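You operate a simulated robot arm through the tools that you are given. There is no shell and no other tool.

You are at the controls of a simulated robot arm. One attempt, no reset.

JOB
Clear the stop and run the arc in the machine with the time on mid.
Fine: pull the red stop button out, push reset once, hold lever on, set the time knob; push the green go button once when the heat lamp is out and wait for the done lamp.

Only the result counts: the job must be done as asked and must still hold three seconds after the hand-in. Knocking over, shifting, dropping, spilling or breaking anything else fails it.

ROBOT AND FRAMES
A 6-joint arm with a two-finger gripper, fixed in place. Base frame: the origin is on the floor under the middle of its stand, x ahead of it, y to its left, z up. Readings come in cm, rad, newtons and seconds.
It reaches about 163.7 cm from its shoulder. Its first joint turns from -2.897 to 2.897 rad. Payload 3.43 kg.
The TCP is the grasp point between the finger pads, 2 cm short of the fingertips. In the tool frame z runs along the fingers and y along their closing line. The gripper opens to 19 cm; its body begins 24.8 cm behind the TCP.
Orientation is that of the tool frame in the base frame, as a unit quaternion [w, x, y, z]. With the fingers straight down and closing along the base's y, the tool's x points along the base's -x, its y along +y and its z along -z.

CONTROLS
- The arm moves only by the tool send_rows. Its argument "motion" is a list that holds one entry, the list of rows, each a list of 7 numbers: the shift along the tool's x, y, z in cm, then the turn, a rotation vector about the tool's x, y, z in rad, then the gripper command, from -1 (shut) to 1 (fully open), values between in proportion. In form: [[[dx, dy, dz, wx, wy, wz, jaw], ...]]. A call has 1 to 20 rows; each row is the pose to reach, as a shift and turn from the pose commanded when the call began, along the tool's axes at that moment. A row lasts 0.2 s, in which the tool goes at most 5 cm and 0.15 rad; a call with a longer step from one row to the next is refused whole, and so is a gripper value outside its range. A pose out of reach is approached as far as the arm can. The call stops where the force on the tool passes 40 N (or 10 N more than at its start, if that is more) or the arm is blocked; 0.2 s more then pass. The fingers move at their own pace (about 4.5 cm/s each) and stop on an object; they squeeze with about 43 N. The grip force told is the motor's: it shows also when the fingers shut on nothing. Time passes only in rows, and 0.2 s behind the last, so rows that repeat a pose let the fingers close. The reply holds the time, the measured pose of the TCP, the force on the tool along the base axes, the opening and the grip force, in the units named above and with some noise, with the torque about the TCP (base axes, N m) and any sound that the robot's microphone picked up, and new pictures: "views" is both (left out), scene, wrist or none.
- Cameras (640 x 400 px; columns grow to the right, rows downward): "scene" is fixed at [5.12, -50.1, 174.44]; the picture's right is [0.64, -0.77, 0.00], its down [-0.47, -0.40, -0.79] and it looks along [0.60, 0.51, -0.62] (base axes); focal length 309 px, centre (320, 200). "wrist" rides on the gripper at [7, -0.8, -28.8] in the tool frame; the picture's right is [0.12, 0.99, 0.00], its down [-0.96, 0.12, -0.25] and it looks along [-0.25, 0.03, 0.97] (tool axes); focal length 261 px, centre (320, 200). There is no depth. A picture from a camera that has moved, and an enlarged one, comes with that camera's place and axes in the base frame and with its lens.
- slide_trunk(by): slides the trunk up (or, below 0, down) by that many cm; the arm rides with it, the base frame stays. It gives what a move gives, with no picture.
- zoom(camera, box): a new picture of the part [left, top, right, bottom] of that camera's present view, enlarged. No time passes.
- close_job(): hands the job in; it is judged then, once.

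Nothing tells you positions but the pictures and the camera data. Unless the task says otherwise, let go and move clear before handing in.

The tools are called after ">>>" by a JSON object that holds its "fn" and its "kwargs". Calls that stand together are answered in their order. send_rows: Moves the arm, as the interface text tells. Its arguments: {"type":"object","properties":{"motion":{"type":"array"},"views":{"type":"string","enum":["both","scene","wrist","none"]}},"required":["motion"]} The other tools are called the same way: slide_trunk (by) moves the trunk up or down; zoom (camera, box) takes an enlarged picture of a part of a camera's view; close_job () hands the job in.

At the start:

```text
clock: 0.0
eef_pos: [32.1, 0.05, 95.61]
ee_rot: [0.244, 0.0, 0.97, 0.0]
wrist_force: [1.3, -0.3, 0.8]
wrist_torque: [-0.04, 0.01, 0.0]
grip_width: 19.0
grasp_force: 0.1
trunk travel left (down, up): [-17.5, 6.5]
```

scene: 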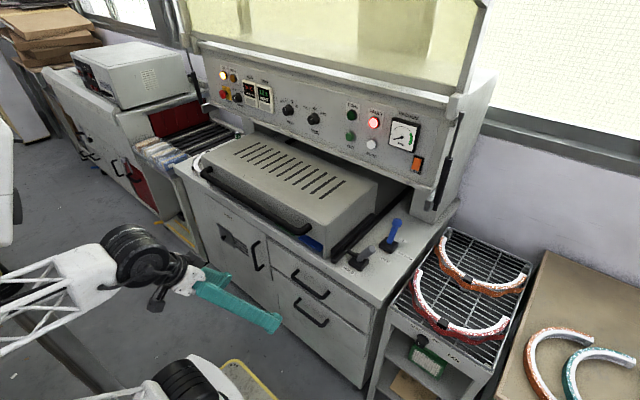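
wrist: 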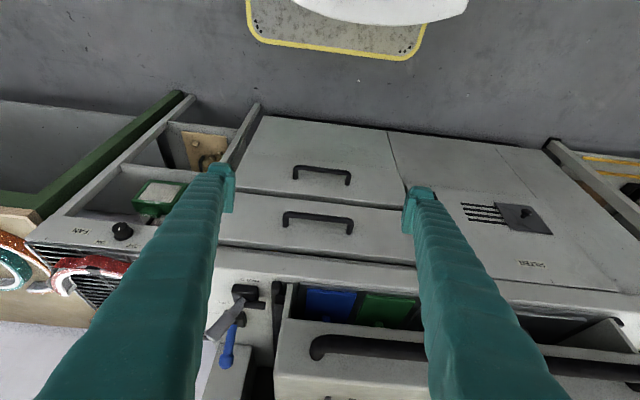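

I see a machine with a control panel (lamps, knobs, buttons) and two levers on the bench top, plus a rack with arcs to the right. I'll zoom in to read the labels first.

>>> {"fn": "zoom", "kwargs": {"camera": "scene", "box": [200, 50, 330, 131]}}

>>> {"fn": "zoom", "kwargs": {"camera": "scene", "box": [320, 85, 450, 166]}}

>>> {"fn": "zoom", "kwargs": {"camera": "scene", "box": [320, 200, 450, 281]}}

>>> {"fn": "zoom", "kwargs": {"camera": "scene", "box": [180, 110, 420, 260]}}

>>> {"fn": "zoom", "kwargs": {"camera": "scene", "box": [380, 220, 560, 400]}}

```text
4.92 times, centred on (265, 90) of scene
camera zoom: at [5.12, -50.1, 174.44], right [0.64, -0.77, 0.0], down [-0.47, -0.4, -0.79], along [0.6, 0.51, -0.62], focal length 1521 px, centre (591, 739)
```

zoom: 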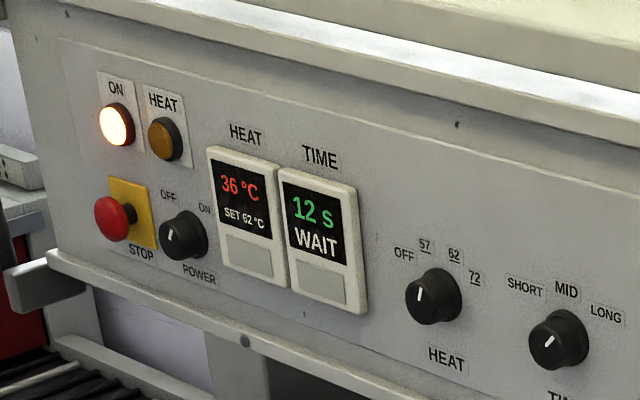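

```text
4.92 times, centred on (385, 126) of scene
camera zoom: at [5.12, -50.1, 174.44], right [0.64, -0.77, 0.0], down [-0.47, -0.4, -0.79], along [0.6, 0.51, -0.62], focal length 1521 px, centre (0, 567)
```

zoom: 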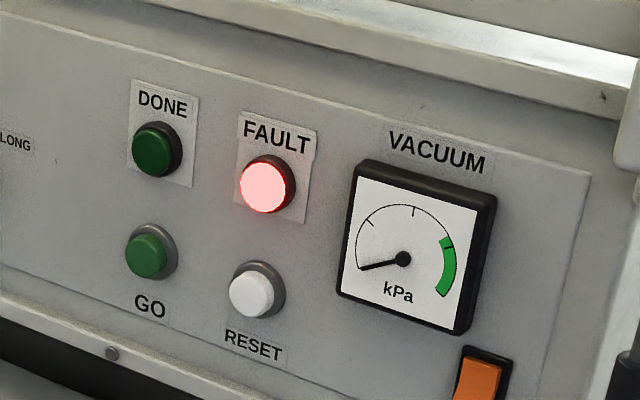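

```text
4.92 times, centred on (385, 240) of scene
camera zoom: at [5.12, -50.1, 174.44], right [0.64, -0.77, 0.0], down [-0.47, -0.4, -0.79], along [0.6, 0.51, -0.62], focal length 1521 px, centre (0, 1)
```

zoom: 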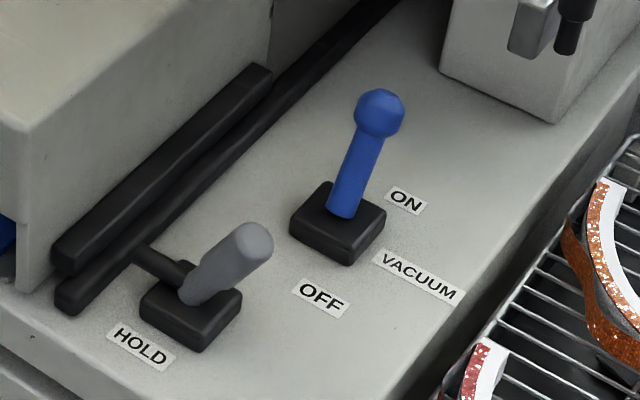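

```text
2.67 times, centred on (300, 185) of scene
camera zoom: at [5.12, -50.1, 174.44], right [0.64, -0.77, 0.0], down [-0.47, -0.4, -0.79], along [0.6, 0.51, -0.62], focal length 824 px, centre (373, 240)
```

zoom: 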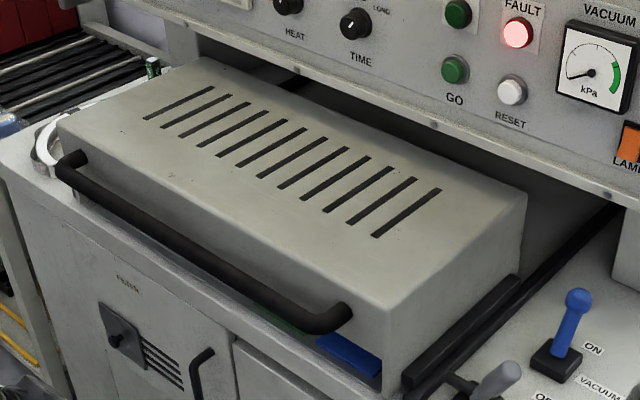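

```text
2.22 times, centred on (470, 310) of scene
camera zoom: at [5.12, -50.1, 174.44], right [0.64, -0.77, 0.0], down [-0.47, -0.4, -0.79], along [0.6, 0.51, -0.62], focal length 687 px, centre (-13, -44)
```

zoom: 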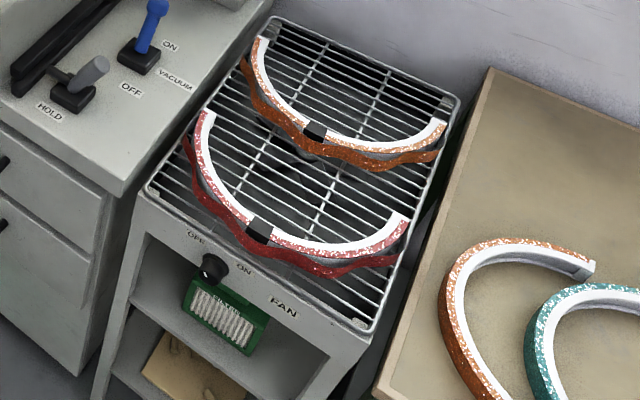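

The panel faces the robot at roughly x≈95–105, with the stop at far left and GO/RESET near the middle right. I'll zoom closer on the knobs, the stop and the hood to read their present settings.

>>> {"fn": "zoom", "kwargs": {"camera": "scene", "box": [276, 90, 332, 125]}}

>>> {"fn": "zoom", "kwargs": {"camera": "scene", "box": [214, 78, 246, 98]}}

>>> {"fn": "zoom", "kwargs": {"camera": "scene", "box": [216, 84, 248, 104]}}

>>> {"fn": "zoom", "kwargs": {"camera": "scene", "box": [190, 130, 254, 170]}}

>>> {"fn": "zoom", "kwargs": {"camera": "scene", "box": [400, 150, 464, 190]}}

>>> {"fn": "zoom", "kwargs": {"camera": "wrist", "box": [180, 260, 340, 360]}}

```text
11.43 times, centred on (304, 108) of scene
camera zoom: at [5.12, -50.1, 174.44], right [0.64, -0.77, 0.0], down [-0.47, -0.4, -0.79], along [0.6, 0.51, -0.62], focal length 3531 px, centre (503, 1257)
```

zoom: 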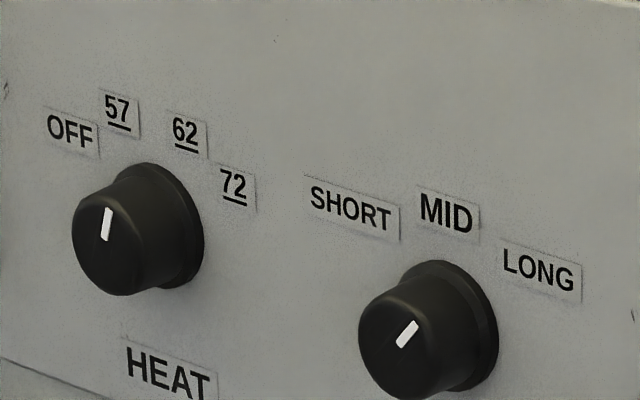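

```text
16.00 times, centred on (230, 88) of scene
camera zoom: at [5.12, -50.1, 174.44], right [0.64, -0.77, 0.0], down [-0.47, -0.4, -0.79], along [0.6, 0.51, -0.62], focal length 4944 px, centre (1760, 1992)
```

zoom: 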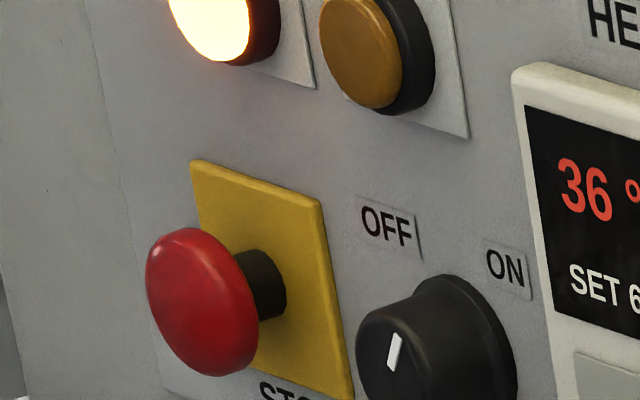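

```text
16.00 times, centred on (232, 94) of scene
camera zoom: at [5.12, -50.1, 174.44], right [0.64, -0.77, 0.0], down [-0.47, -0.4, -0.79], along [0.6, 0.51, -0.62], focal length 4944 px, centre (1728, 1896)
```

zoom: 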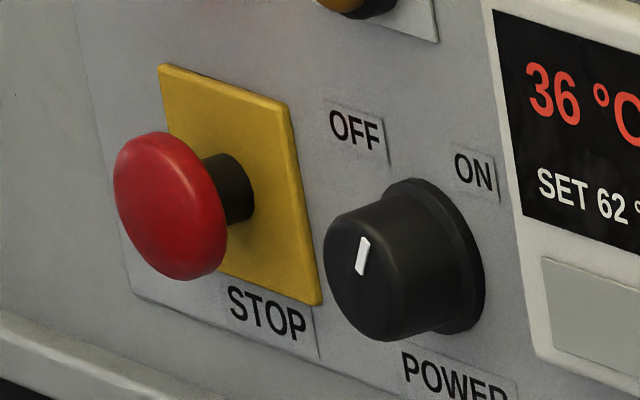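

```text
10.00 times, centred on (222, 150) of scene
camera zoom: at [5.12, -50.1, 174.44], right [0.64, -0.77, 0.0], down [-0.47, -0.4, -0.79], along [0.6, 0.51, -0.62], focal length 3090 px, centre (1300, 700)
```

zoom: 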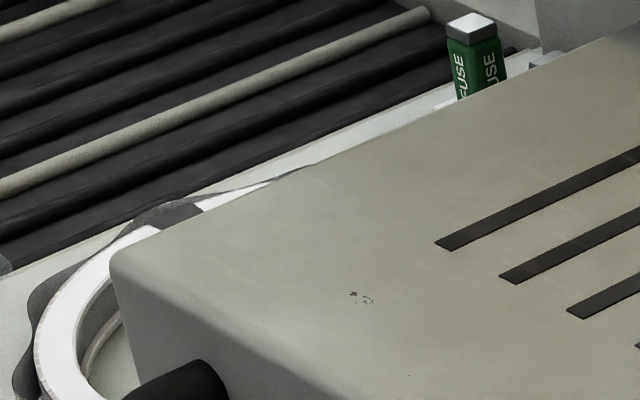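

```text
10.00 times, centred on (432, 170) of scene
camera zoom: at [5.12, -50.1, 174.44], right [0.64, -0.77, 0.0], down [-0.47, -0.4, -0.79], along [0.6, 0.51, -0.62], focal length 3090 px, centre (-800, 500)
```

zoom: 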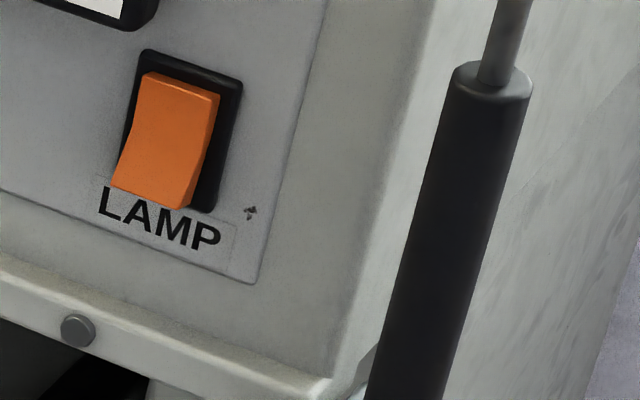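

```text
4.00 times, centred on (260, 310) of wrist
camera zoom: at [12.44, -0.91, 117.53], right [-0.1, 0.99, -0.06], down [0.73, 0.12, 0.67], along [0.67, 0.03, -0.74], focal length 1043 px, centre (560, -240)
```

zoom: 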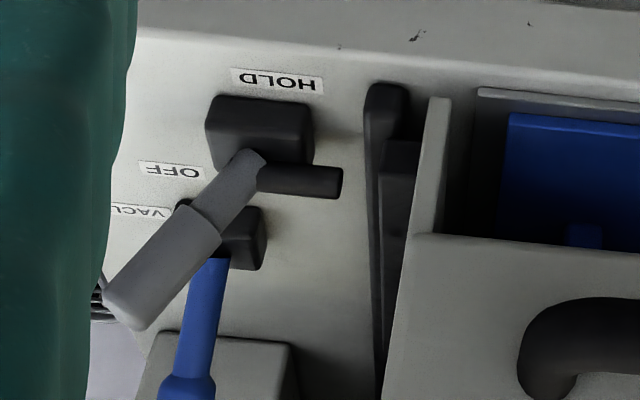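

The STOP is latched in, the TIME pointer is at LONG, heat is set at 62 and power is on. The vacuum lever leans back to its ON side, and the grey HOLD lever at about [70,-17,98] leans right. Next I'll raise the arm and turn the gripper level to look at the panel with the wrist camera.

>>> {"fn": "send_rows", "kwargs": {"motion": [[[-3.3, 0, -1.36, 0, -0.135, 0, 0], [-6.6, 0, -2.72, 0, -0.27, 0, 0], [-9.9, 0, -4.1, 0, -0.405, 0, 0], [-13.2, 0, -5.45, 0, -0.54, 0, 0], [-16.5, 0, -6.8, 0, -0.675, 0, 0], [-19.8, 0, -8.2, 0, -0.81, 0, 0], [-23.1, 0, -9.5, 0, -0.945, 0, 0], [-26.3, 0, -10.9, 0, -1.078, 0, 0]]], "views": "both"}}

```text
clock: 1.8
eef_pos: [50.66, 0.09, 126.52]
ee_rot: [0.697, -0.001, 0.717, 0.001]
wrist_force: [-0.8, 0.1, 0.2]
wrist_torque: [0.0, 0.03, 0.0]
grip_width: 9.5
grasp_force: 0.0
out of reach, approached as far as the arm can: row 5, 6, 7, 8
trunk travel left (down, up): [-17.5, 6.5]
camera wrist: at [21.93, -0.92, 120.39], right [0.0, 0.99, -0.12], down [-0.22, 0.12, 0.97], along [0.98, 0.03, 0.22], focal length 261 px, centre (320, 200)
```

scene: 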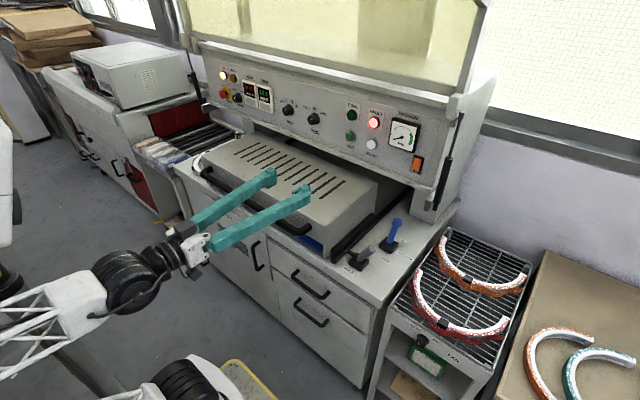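
wrist: 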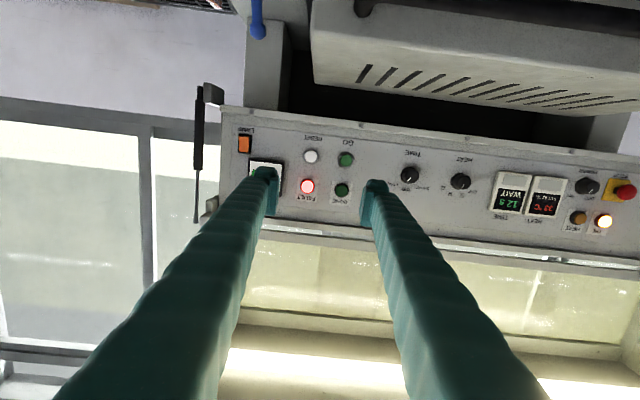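

The panel plane is near x≈88–90: RESET ≈[88,-2.5,124], GO ≈[88,6,124], TIME knob ≈[86,22,126], and STOP around y≈75, z≈124. I'll swing the level gripper across to stand off in front of the stop button.

>>> {"fn": "send_rows", "kwargs": {"motion": [[[0, 4.6, 1, 0, 0, 0, 0], [0, 9.2, 2, 0, 0, 0, 0], [0, 13.8, 3, 0, 0, 0, 0], [0, 18.4, 4, 0, 0, 0, 0], [0, 23, 5, 0, 0, 0, 0], [0, 27.6, 6, 0, 0, 0, 0], [0, 32.2, 7, 0, 0, 0, 0], [0, 36.8, 8, 0, 0, 0, 0], [0, 41.4, 9, 0, 0, 0, 0], [0, 46, 10, 0, 0, 0, 0], [0, 50.6, 11, 0, 0, 0, 0], [0, 55.2, 12, 0, 0, 0, 0], [0, 59.8, 13, 0, 0, 0, 0], [0, 64.4, 14, 0, 0, 0, 0]]], "views": "both"}}

```text
clock: 5.0
eef_pos: [75.27, 11.36, 149.33]
ee_rot: [0.731, 0.287, 0.613, -0.081]
wrist_force: [-1.2, -4.8, 1.3]
wrist_torque: [0.13, 0.31, 1.15]
grip_width: 9.51
grasp_force: 0.0
out of reach, approached as far as the arm can: row 1, 2, 3, 4, 5, 6, 7, 8, 9
trunk travel left (down, up): [-17.5, 6.5]
stopped in row 14: the arm was blocked; the commanded pose is now the measured one
camera wrist: at [52.32, 27.26, 140.08], right [0.5, 0.84, 0.21], down [-0.38, 0.0, 0.92], along [0.78, -0.54, 0.32], focal length 261 px, centre (320, 200)
```

scene: 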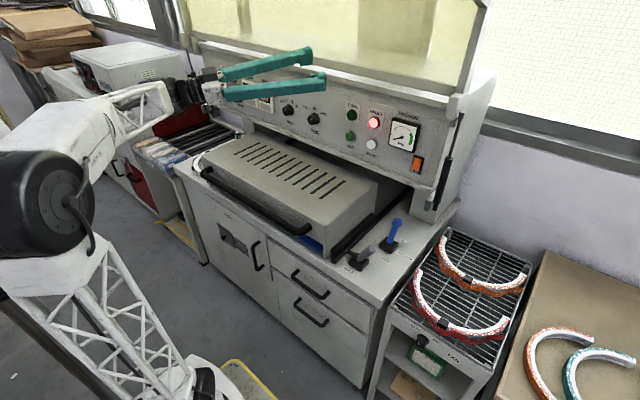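
wrist: 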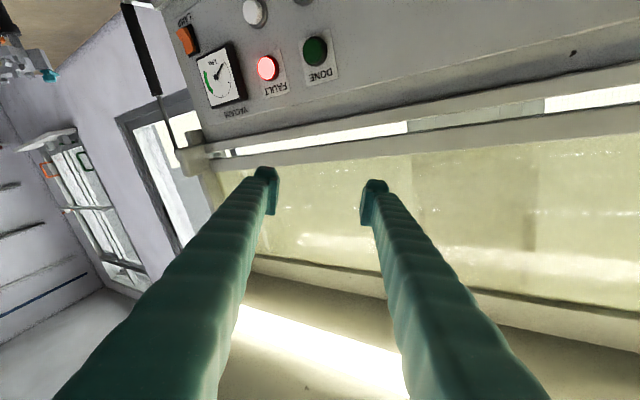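

The arm passed through a wrist singularity and stopped short at [75,11,149] with the tool yawed right, touching nothing as far as I can see. I'll ease it back to a level, straight-ahead orientation while moving left and away from the panel.

>>> {"fn": "send_rows", "kwargs": {"motion": [[[1.35, 1.38, -2.02, -0.066, 0.021, -0.037, 0], [2.7, 2.76, -4.04, -0.132, 0.0425, -0.074, 0], [4.05, 4.15, -6.06, -0.198, 0.064, -0.111, 0], [5.4, 5.53, -8.08, -0.2645, 0.085, -0.148, 0], [6.75, 6.91, -10.1, -0.331, 0.106, -0.185, 0], [8.1, 8.3, -12.1, -0.397, 0.1275, -0.222, 0], [9.45, 9.68, -14.1, -0.463, 0.149, -0.259, 0], [10.8, 11.06, -16.15, -0.529, 0.17, -0.296, 0], [10.8, 11.06, -16.15, -0.529, 0.17, -0.296, 0]]], "views": "both"}}

```text
clock: 7.0
eef_pos: [69.59, 31.94, 140.88]
ee_rot: [0.705, -0.002, 0.709, -0.002]
wrist_force: [0.3, 0.9, 0.1]
wrist_torque: [-0.07, 0.0, 0.01]
grip_width: 9.52
grasp_force: 0.1
trunk travel left (down, up): [-17.5, 6.5]
camera wrist: at [41.01, 31.01, 134.11], right [0.0, 0.99, -0.12], down [-0.24, 0.12, 0.96], along [0.97, 0.03, 0.24], focal length 261 px, centre (320, 200)
```

scene: 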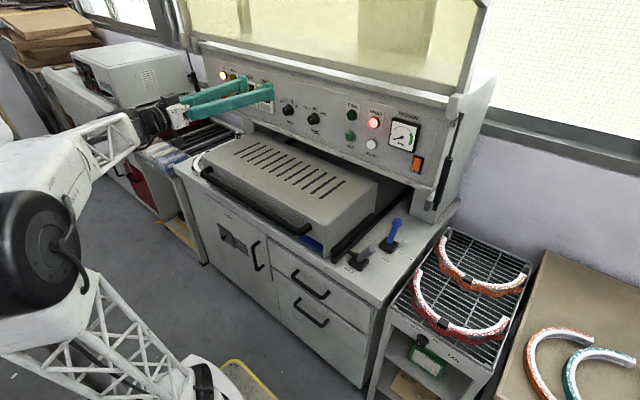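
wrist: 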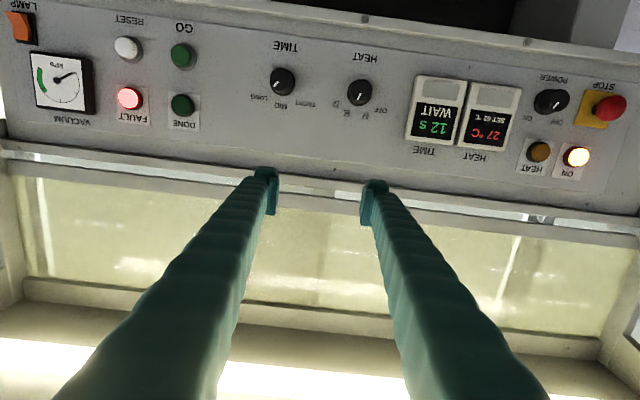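

The arm is now level and straight at [70,32,141], and both cameras put the STOP head at about [84,75,125]. The power knob is 7.7 cm to its right and the ON lamp 7.8 cm above. I'll go to a standoff in front of it with a 45° roll, so the fingers pass through the free corners.

>>> {"fn": "send_rows", "kwargs": {"motion": [[[1.6, 4.3, -0.1, 0, 0, 0.0785, -0.1], [3.2, 8.6, -0.2, 0, 0, 0.157, -0.1], [4.8, 12.9, -0.3, 0, 0, 0.2355, -0.1], [6.4, 17.2, -0.4, 0, 0, 0.314, -0.1], [8.0, 21.5, -0.5, 0, 0, 0.3925, -0.1], [9.6, 25.8, -0.6, 0, 0, 0.471, -0.1], [11.2, 30.1, -0.7, 0, 0, 0.5495, -0.1], [12.8, 34.4, -0.8, 0, 0, 0.628, -0.1], [14.4, 38.7, -0.9, 0, 0, 0.7065, -0.1], [16, 43, -1, 0, 0, 0.785, -0.1], [16, 43, -1, 0, 0, 0.785, -0.1]]], "views": "both"}}

```text
clock: 9.4
eef_pos: [68.81, 75.13, 124.64]
ee_rot: [0.653, 0.27, 0.656, 0.267]
wrist_force: [0.5, 0.9, 0.2]
wrist_torque: [-0.01, -0.11, -0.08]
grip_width: 8.55
grasp_force: 0.1
trunk travel left (down, up): [-17.5, 6.5]
camera wrist: at [40.08, 79.39, 119.18], right [0.0, 0.79, 0.61], down [-0.24, -0.59, 0.77], along [0.97, -0.15, 0.19], focal length 261 px, centre (320, 200)
```

scene: 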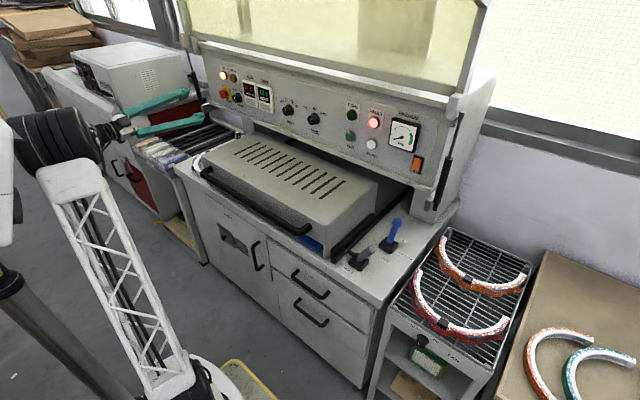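
wrist: 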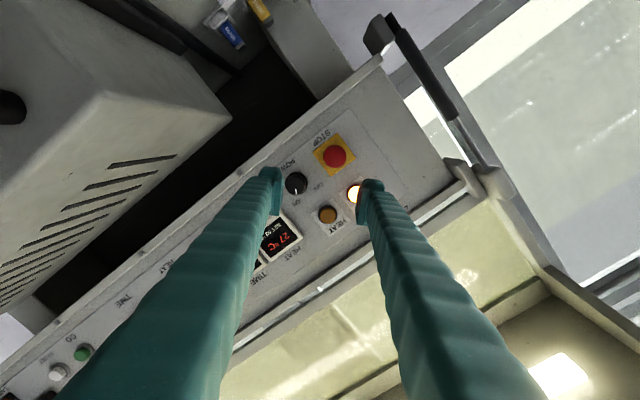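

From this closer view the STOP triangulates to about [87,79.2,123.5], a bit further left than I first had it. I'll shift to line up with it and close in partway before checking again.

>>> {"fn": "send_rows", "kwargs": {"motion": [[[1.2, 0.7, 2.5, 0, 0, 0, -0.1], [2.4, 1.4, 5, 0, 0, 0, -0.1], [3.68, 2.12, 7.5, 0, 0, 0, -0.1], [3.68, 2.12, 7.5, 0, 0, 0, -0.1]]], "views": "both"}}

>>> {"fn": "zoom", "kwargs": {"camera": "wrist", "box": [240, 110, 400, 210]}}

>>> {"fn": "zoom", "kwargs": {"camera": "scene", "box": [180, 60, 260, 110]}}

```text
clock: 10.4
eef_pos: [76.28, 78.91, 123.64]
ee_rot: [0.653, 0.271, 0.655, 0.267]
wrist_force: [0.0, 0.1, -0.7]
wrist_torque: [0.01, -0.02, 0.0]
grip_width: 8.54
grasp_force: 0.0
trunk travel left (down, up): [-17.5, 6.5]
camera wrist: at [47.6, 83.33, 118.11], right [0.0, 0.79, 0.61], down [-0.25, -0.59, 0.77], along [0.97, -0.15, 0.19], focal length 261 px, centre (320, 200)
```

scene: 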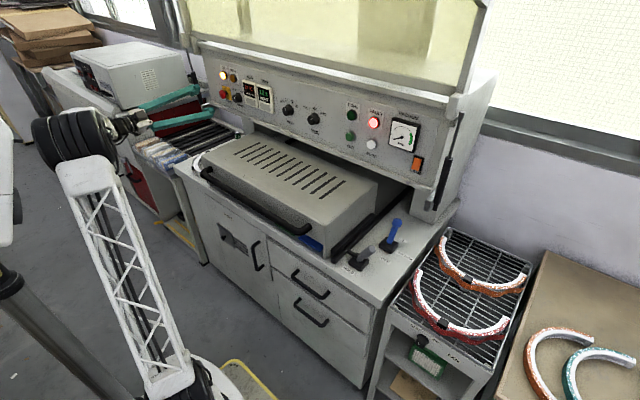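
wrist: 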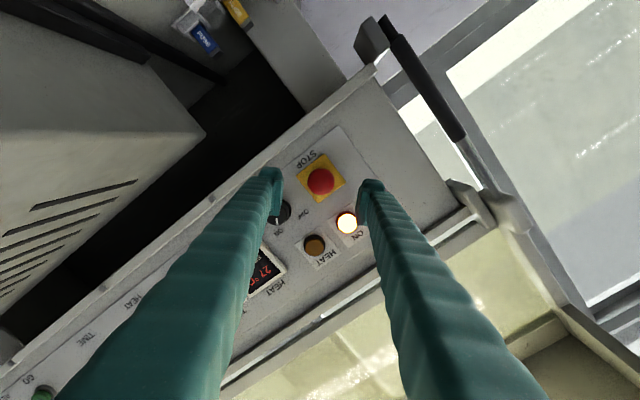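

```text
4.00 times, centred on (320, 160) of wrist
camera zoom: at [47.6, 83.33, 118.11], right [0.0, 0.79, 0.61], down [-0.25, -0.59, 0.77], along [0.97, -0.15, 0.19], focal length 1043 px, centre (320, 360)
```

zoom: 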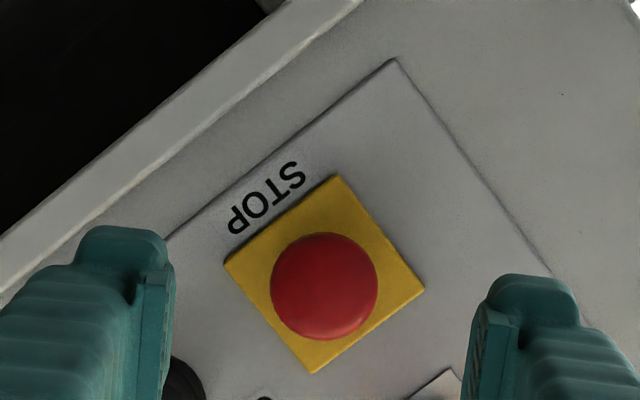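

```text
8.00 times, centred on (220, 85) of scene
camera zoom: at [5.12, -50.1, 174.44], right [0.64, -0.77, 0.0], down [-0.47, -0.4, -0.79], along [0.6, 0.51, -0.62], focal length 2472 px, centre (1120, 1120)
```

zoom: 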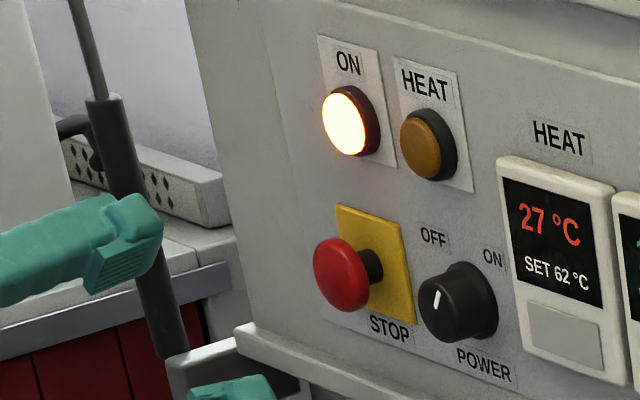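

The stop is centred in the gripper; its head is around x≈86 and the yellow plate around x≈88.5. I'll advance so the pads straddle the head with the tips short of the plate, then close.

>>> {"fn": "send_rows", "kwargs": {"motion": [[[0.1, 0.1, 3, 0, 0, 0, -0.1], [0.2, 0.2, 6, 0, 0, 0, -0.1], [0.2, 0.2, 8, 0, 0, 0, -0.1], [0.2, 0.2, 9, 0, 0, 0, -0.1], [0.2, 0.2, 9, 0, 0, 0, -0.1]]], "views": "both"}}

>>> {"fn": "zoom", "kwargs": {"camera": "wrist", "box": [240, 140, 400, 240]}}

>>> {"fn": "zoom", "kwargs": {"camera": "scene", "box": [180, 60, 260, 110]}}

```text
clock: 11.6
eef_pos: [85.18, 79.35, 123.56]
ee_rot: [0.653, 0.271, 0.655, 0.267]
wrist_force: [-0.1, 0.3, 0.3]
wrist_torque: [0.01, 0.02, -0.02]
grip_width: 8.6
grasp_force: 0.1
trunk travel left (down, up): [-17.5, 6.5]
camera wrist: at [56.6, 83.59, 118.12], right [0.0, 0.79, 0.61], down [-0.25, -0.59, 0.77], along [0.97, -0.15, 0.19], focal length 261 px, centre (320, 200)
```

scene: 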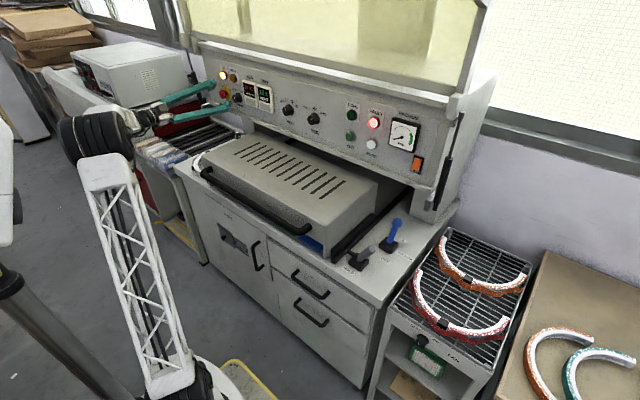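
wrist: 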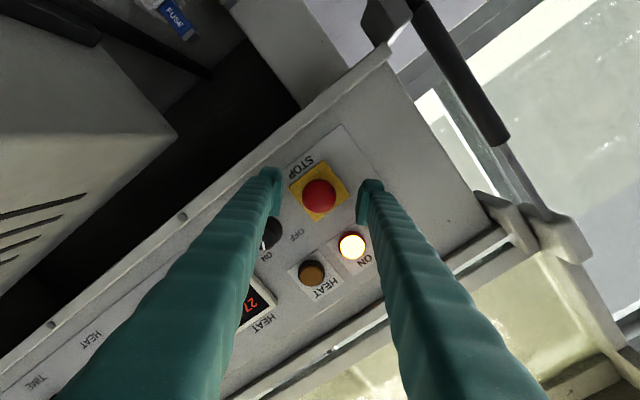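

```text
4.00 times, centred on (320, 190) of wrist
camera zoom: at [56.6, 83.59, 118.12], right [0.0, 0.79, 0.61], down [-0.25, -0.59, 0.77], along [0.97, -0.15, 0.19], focal length 1043 px, centre (320, 240)
```

zoom: 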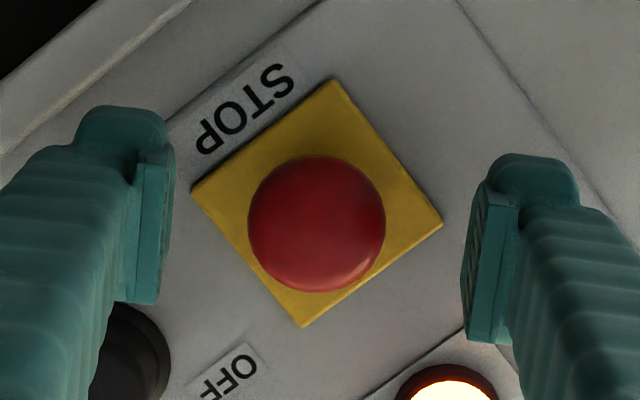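

```text
8.00 times, centred on (220, 85) of scene
camera zoom: at [5.12, -50.1, 174.44], right [0.64, -0.77, 0.0], down [-0.47, -0.4, -0.79], along [0.6, 0.51, -0.62], focal length 2472 px, centre (1120, 1120)
```

zoom: 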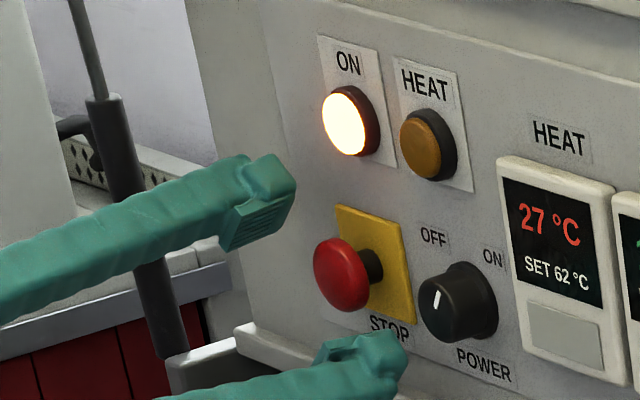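

The pads straddle the head with both neighbours clear. I'll advance half a centimetre more and close on the head.

>>> {"fn": "send_rows", "kwargs": {"motion": [[[0, 0, 0.5, 0, 0, 0, -0.1], [0, 0, 0.5, 0, 0, 0, -0.5], [0, 0, 0.5, 0, 0, 0, -0.7], [0, 0, 0.5, 0, 0, 0, -0.7], [0, 0, 0.5, 0, 0, 0, -0.8], [0, 0, 0.5, 0, 0, 0, -1], [0, 0, 0.5, 0, 0, 0, -1], [0, 0, 0.5, 0, 0, 0, -1]]], "views": "both"}}

>>> {"fn": "zoom", "kwargs": {"camera": "wrist", "box": [240, 140, 400, 240]}}

>>> {"fn": "zoom", "kwargs": {"camera": "scene", "box": [180, 60, 260, 110]}}

```text
clock: 13.4
eef_pos: [85.77, 79.22, 123.44]
ee_rot: [0.653, 0.271, 0.655, 0.266]
wrist_force: [-2.3, -5.3, -5.4]
wrist_torque: [0.01, 0.05, -0.05]
grip_width: 3.51
grasp_force: 45.0
trunk travel left (down, up): [-17.5, 6.5]
camera wrist: at [57.08, 83.55, 118.08], right [0.01, 0.79, 0.61], down [-0.25, -0.59, 0.77], along [0.97, -0.15, 0.19], focal length 261 px, centre (320, 200)
```

scene: 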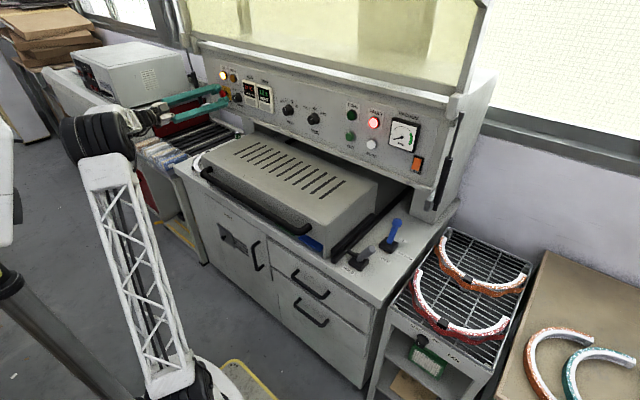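
wrist: 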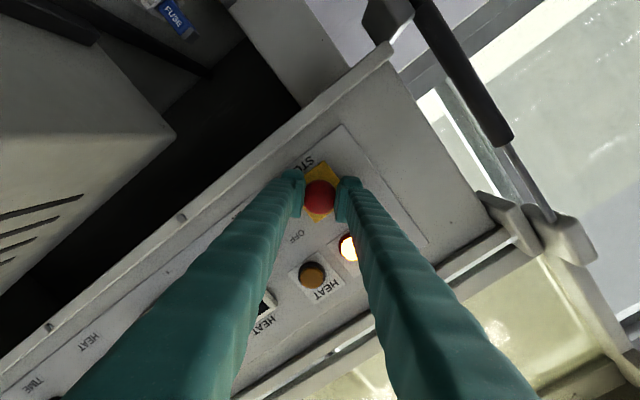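

```text
4.00 times, centred on (320, 190) of wrist
camera zoom: at [57.08, 83.55, 118.08], right [0.01, 0.79, 0.61], down [-0.25, -0.59, 0.77], along [0.97, -0.15, 0.19], focal length 1043 px, centre (320, 240)
```

zoom: 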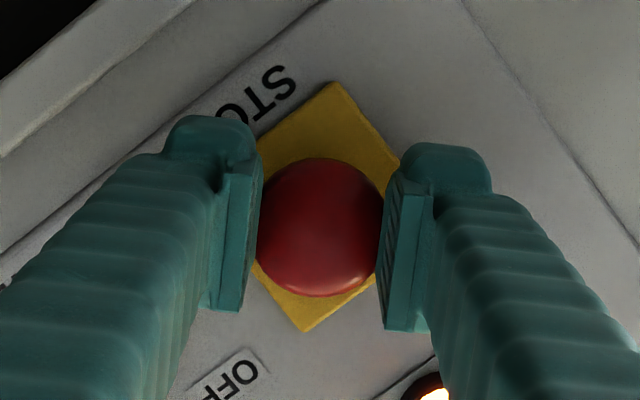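

```text
8.00 times, centred on (220, 85) of scene
camera zoom: at [5.12, -50.1, 174.44], right [0.64, -0.77, 0.0], down [-0.47, -0.4, -0.79], along [0.6, 0.51, -0.62], focal length 2472 px, centre (1120, 1120)
```

zoom: 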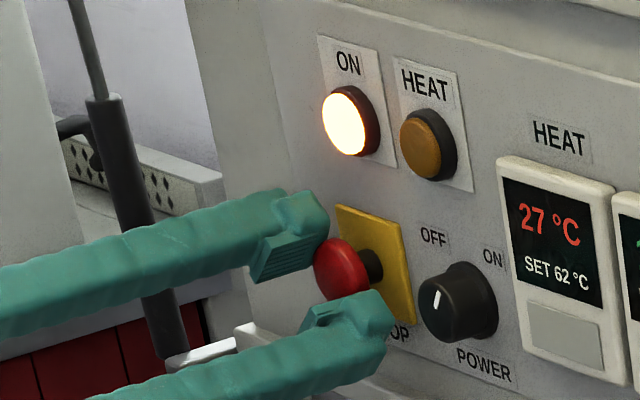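

The head is gripped at 3.5 cm width with 45 N. Now I'll pull straight back slowly.

>>> {"fn": "send_rows", "kwargs": {"motion": [[[0, 0, -0.3, 0, 0, 0, -1], [0, 0, -0.6, 0, 0, 0, -1], [0, 0, -0.9, 0, 0, 0, -1], [0, 0, -1.2, 0, 0, 0, -1], [0, 0, -1.5, 0, 0, 0, -1], [0, 0, -1.8, 0, 0, 0, -1]]], "views": "both"}}

>>> {"fn": "zoom", "kwargs": {"camera": "scene", "box": [180, 60, 260, 110]}}

>>> {"fn": "zoom", "kwargs": {"camera": "wrist", "box": [240, 140, 400, 240]}}

```text
clock: 14.8
eef_pos: [83.84, 79.2, 123.59]
ee_rot: [0.653, 0.271, 0.655, 0.267]
wrist_force: [-0.2, 0.8, 0.8]
wrist_torque: [-0.01, 0.02, -0.03]
grip_width: 0.01
grasp_force: 34.1
trunk travel left (down, up): [-17.5, 6.5]
camera wrist: at [55.25, 83.57, 118.09], right [0.0, 0.79, 0.61], down [-0.25, -0.59, 0.77], along [0.97, -0.15, 0.19], focal length 261 px, centre (320, 200)
```

scene: 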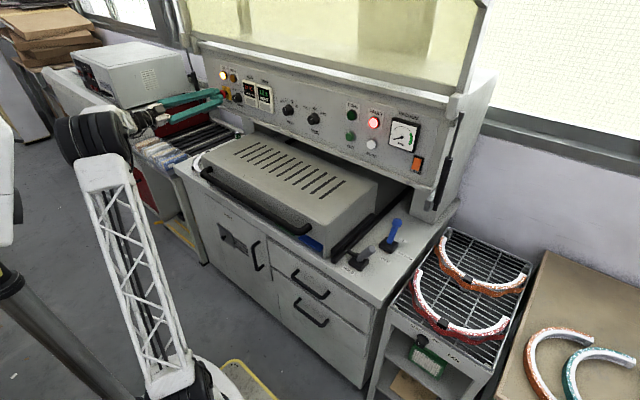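
wrist: 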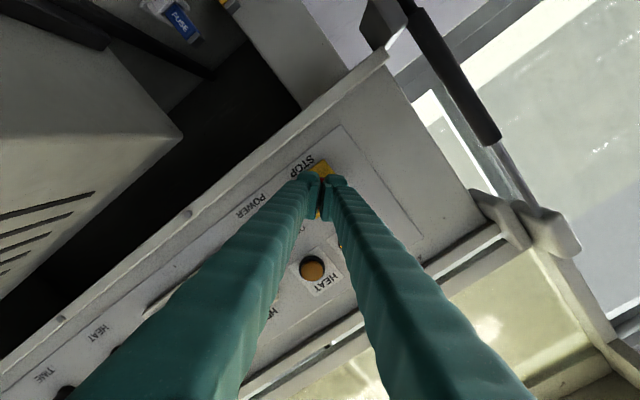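

```text
8.00 times, centred on (220, 85) of scene
camera zoom: at [5.12, -50.1, 174.44], right [0.64, -0.77, 0.0], down [-0.47, -0.4, -0.79], along [0.6, 0.51, -0.62], focal length 2472 px, centre (1120, 1120)
```

zoom: 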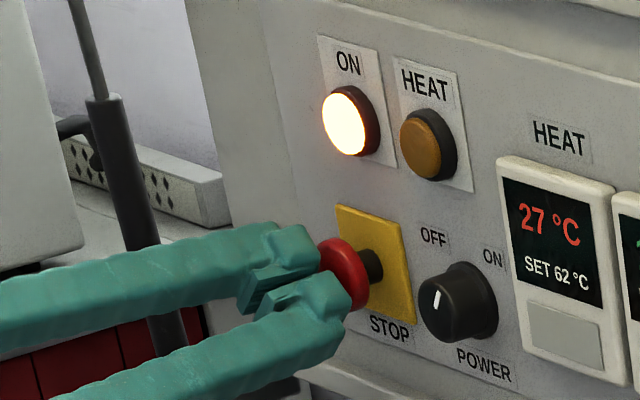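

```text
4.00 times, centred on (320, 190) of wrist
camera zoom: at [55.25, 83.57, 118.09], right [0.0, 0.79, 0.61], down [-0.25, -0.59, 0.77], along [0.97, -0.15, 0.19], focal length 1043 px, centre (320, 240)
```

zoom: 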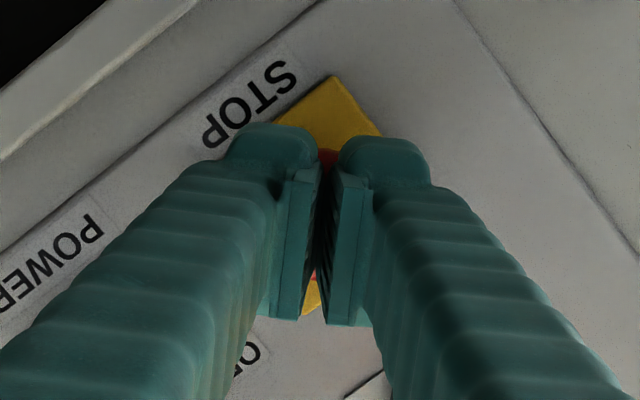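

The fingers slipped off the dome, and they're now closed in front of the head with the stop still in. The head's widest point is near x≈87.3, so I need a deeper grip behind it. I'll back off, open, and go in about 1.2 cm deeper.

>>> {"fn": "send_rows", "kwargs": {"motion": [[[0, 0, -0.8, 0, 0, 0, -1], [0, 0, -0.8, 0, 0, 0, -0.3], [0, 0, -0.8, 0, 0, 0, -0.3], [0, 0, -0.8, 0, 0, 0, -0.3], [0, 0, -0.8, 0, 0, 0, -0.3], [0, 0, 0.5, 0, 0, 0, -0.3], [0, 0, 1.5, 0, 0, 0, -0.3], [0, 0, 2.5, 0, 0, 0, -0.3], [0, 0, 3.0, 0, 0, 0, -0.3], [0, 0, 3.0, 0, 0, 0, -0.3]]], "views": "both"}}

>>> {"fn": "zoom", "kwargs": {"camera": "wrist", "box": [240, 140, 400, 240]}}

>>> {"fn": "zoom", "kwargs": {"camera": "scene", "box": [200, 75, 248, 105]}}

```text
clock: 17.0
eef_pos: [86.91, 79.27, 123.49]
ee_rot: [0.653, 0.271, 0.655, 0.267]
wrist_force: [1.1, 0.7, 0.5]
wrist_torque: [0.01, -0.01, 0.01]
grip_width: 6.66
grasp_force: 0.0
trunk travel left (down, up): [-17.5, 6.5]
camera wrist: at [58.24, 83.56, 118.04], right [0.0, 0.79, 0.61], down [-0.25, -0.59, 0.77], along [0.97, -0.15, 0.19], focal length 261 px, centre (320, 200)
```

scene: 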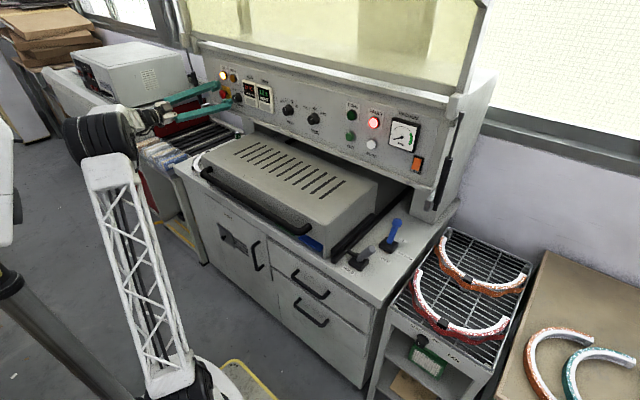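
wrist: 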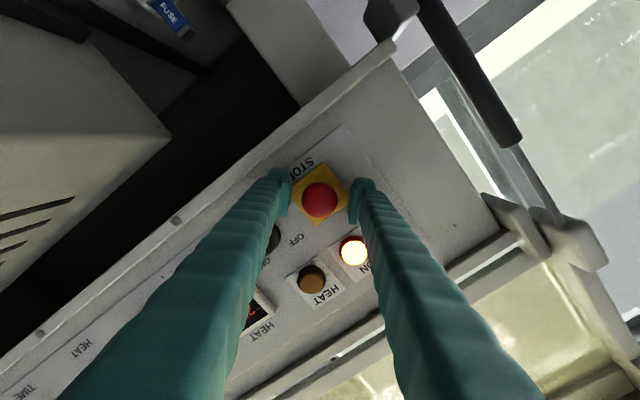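

```text
4.00 times, centred on (320, 190) of wrist
camera zoom: at [58.24, 83.56, 118.04], right [0.0, 0.79, 0.61], down [-0.25, -0.59, 0.77], along [0.97, -0.15, 0.19], focal length 1043 px, centre (320, 240)
```

zoom: 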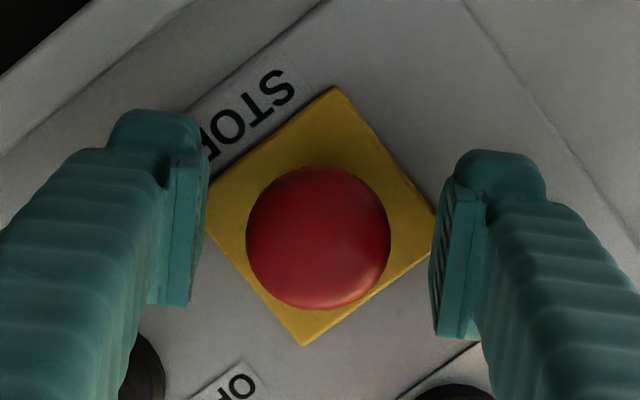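

```text
13.33 times, centred on (224, 90) of scene
camera zoom: at [5.12, -50.1, 174.44], right [0.64, -0.77, 0.0], down [-0.47, -0.4, -0.79], along [0.6, 0.51, -0.62], focal length 4120 px, centre (1600, 1667)
```

zoom: 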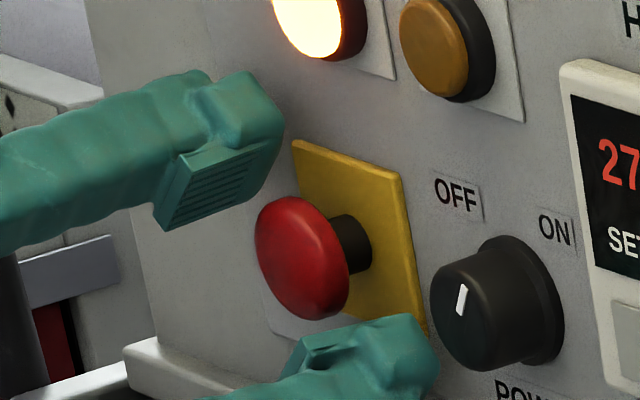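

The fingers now sit further forward on either side of the head, clear of the power knob. I'll close here.

>>> {"fn": "send_rows", "kwargs": {"motion": [[[0, 0, 0, 0, 0, 0, -0.6], [0, 0, 0, 0, 0, 0, -0.8], [0, 0, 0, 0, 0, 0, -1], [0, 0, 0, 0, 0, 0, -1], [0, 0, 0, 0, 0, 0, -1], [0, 0, 0, 0, 0, 0, -1]]], "views": "wrist"}}

>>> {"fn": "zoom", "kwargs": {"camera": "wrist", "box": [240, 140, 400, 240]}}

>>> {"fn": "zoom", "kwargs": {"camera": "scene", "box": [200, 75, 248, 105]}}

```text
clock: 18.4
eef_pos: [87.07, 79.08, 123.41]
ee_rot: [0.653, 0.271, 0.655, 0.267]
wrist_force: [9.5, 4.0, 5.4]
wrist_torque: [0.0, -0.09, 0.04]
grip_width: 3.77
grasp_force: 44.6
trunk travel left (down, up): [-17.5, 6.5]
camera wrist: at [58.27, 83.54, 118.06], right [0.0, 0.79, 0.61], down [-0.25, -0.59, 0.77], along [0.97, -0.15, 0.19], focal length 261 px, centre (320, 200)
```

wrist: 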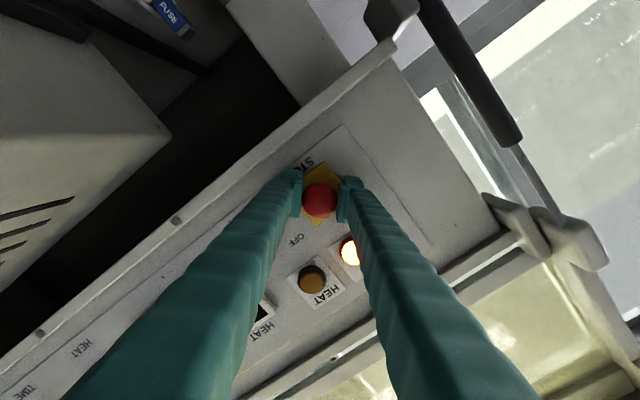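

```text
4.00 times, centred on (320, 190) of wrist
camera zoom: at [58.27, 83.54, 118.06], right [0.0, 0.79, 0.61], down [-0.25, -0.59, 0.77], along [0.97, -0.15, 0.19], focal length 1043 px, centre (320, 240)
```

zoom: 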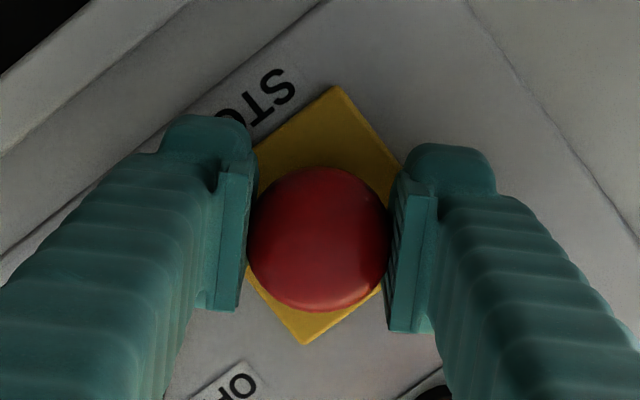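

```text
13.33 times, centred on (224, 90) of scene
camera zoom: at [5.12, -50.1, 174.44], right [0.64, -0.77, 0.0], down [-0.47, -0.4, -0.79], along [0.6, 0.51, -0.62], focal length 4120 px, centre (1600, 1667)
```

zoom: 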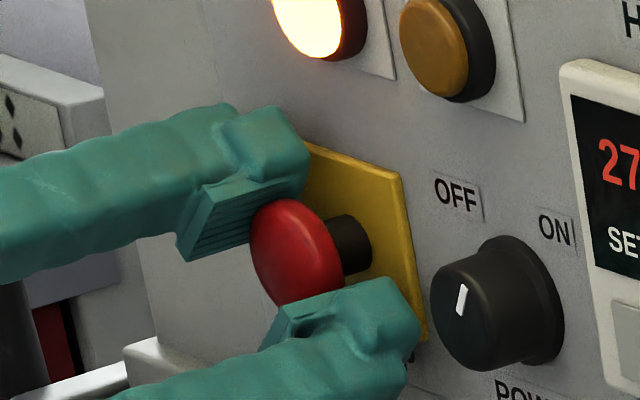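

The width is 3.8 cm and the tool feels +9.5 N in x, so the pads now bear behind the rim. I'll pull out slowly.

>>> {"fn": "send_rows", "kwargs": {"motion": [[[0, 0, -0.2, 0, 0, 0, -1], [0, 0, -0.4, 0, 0, 0, -1], [0, 0, -0.6, 0, 0, 0, -1], [0, 0, -0.8, 0, 0, 0, -1]]], "views": "wrist"}}

>>> {"fn": "zoom", "kwargs": {"camera": "scene", "box": [200, 75, 248, 105]}}

```text
clock: 19.4
eef_pos: [86.19, 79.26, 123.53]
ee_rot: [0.653, 0.27, 0.655, 0.268]
wrist_force: [4.6, 1.4, 1.5]
wrist_torque: [0.11, 0.06, 0.22]
grip_width: 3.76
grasp_force: 45.0
trunk travel left (down, up): [-17.5, 6.5]
camera wrist: at [57.52, 83.53, 118.05], right [0.0, 0.79, 0.61], down [-0.25, -0.59, 0.77], along [0.97, -0.15, 0.19], focal length 261 px, centre (320, 200)
```

wrist: 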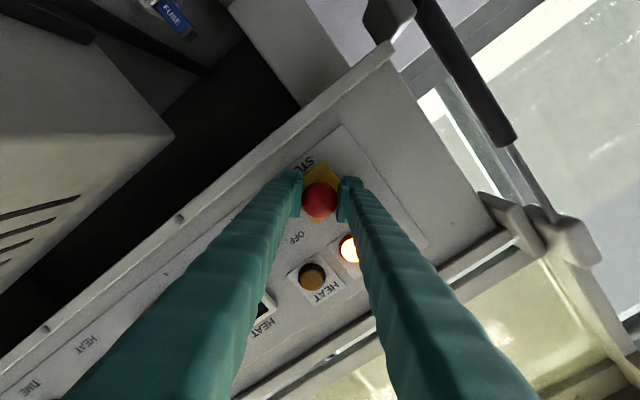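

```text
13.33 times, centred on (224, 90) of scene
camera zoom: at [5.12, -50.1, 174.44], right [0.64, -0.77, 0.0], down [-0.47, -0.4, -0.79], along [0.6, 0.51, -0.62], focal length 4120 px, centre (1600, 1667)
```

zoom: 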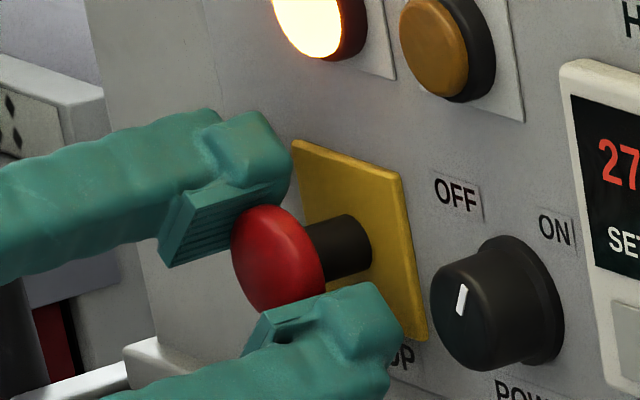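

The head has come out nearly 1 cm with the neck longer and the grip holding. I'll pull a little further to be sure it reaches its out position.

>>> {"fn": "send_rows", "kwargs": {"motion": [[[0, 0, -0.2, 0, 0, 0, -1], [0, 0, -0.4, 0, 0, 0, -1], [0, 0, -0.6, 0, 0, 0, -1]]], "views": "wrist"}}

>>> {"fn": "zoom", "kwargs": {"camera": "scene", "box": [200, 75, 248, 105]}}

>>> {"fn": "zoom", "kwargs": {"camera": "scene", "box": [320, 85, 450, 166]}}

```text
clock: 20.0
eef_pos: [86.08, 79.24, 123.45]
ee_rot: [0.653, 0.269, 0.655, 0.268]
wrist_force: [31.6, 9.0, 2.8]
wrist_torque: [-0.11, 0.26, 0.29]
grip_width: 3.74
grasp_force: 45.1
trunk travel left (down, up): [-17.5, 6.5]
stopped in row 3: the force on the tool passed its limit at 47 N (the readings are from after the stop); the commanded pose is now the measured one
camera wrist: at [57.46, 83.51, 118.03], right [0.0, 0.79, 0.61], down [-0.25, -0.59, 0.77], along [0.97, -0.15, 0.19], focal length 261 px, centre (320, 200)
```

wrist: 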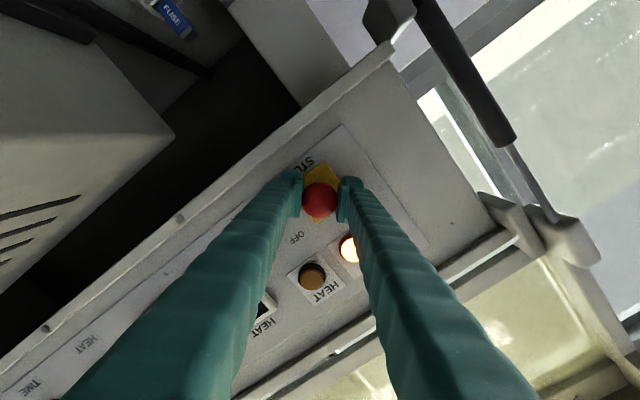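

```text
13.33 times, centred on (224, 90) of scene
camera zoom: at [5.12, -50.1, 174.44], right [0.64, -0.77, 0.0], down [-0.47, -0.4, -0.79], along [0.6, 0.51, -0.62], focal length 4120 px, centre (1600, 1667)
```

zoom: 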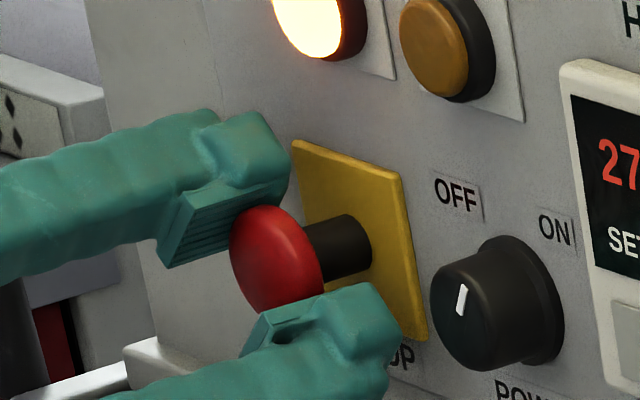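

```text
4.92 times, centred on (385, 126) of scene
camera zoom: at [5.12, -50.1, 174.44], right [0.64, -0.77, 0.0], down [-0.47, -0.4, -0.79], along [0.6, 0.51, -0.62], focal length 1521 px, centre (0, 567)
```

zoom: 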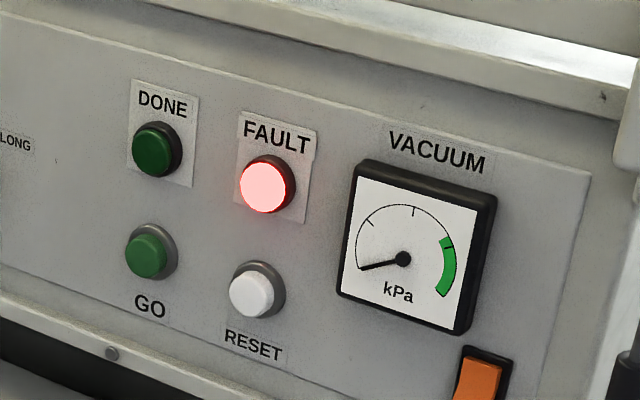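

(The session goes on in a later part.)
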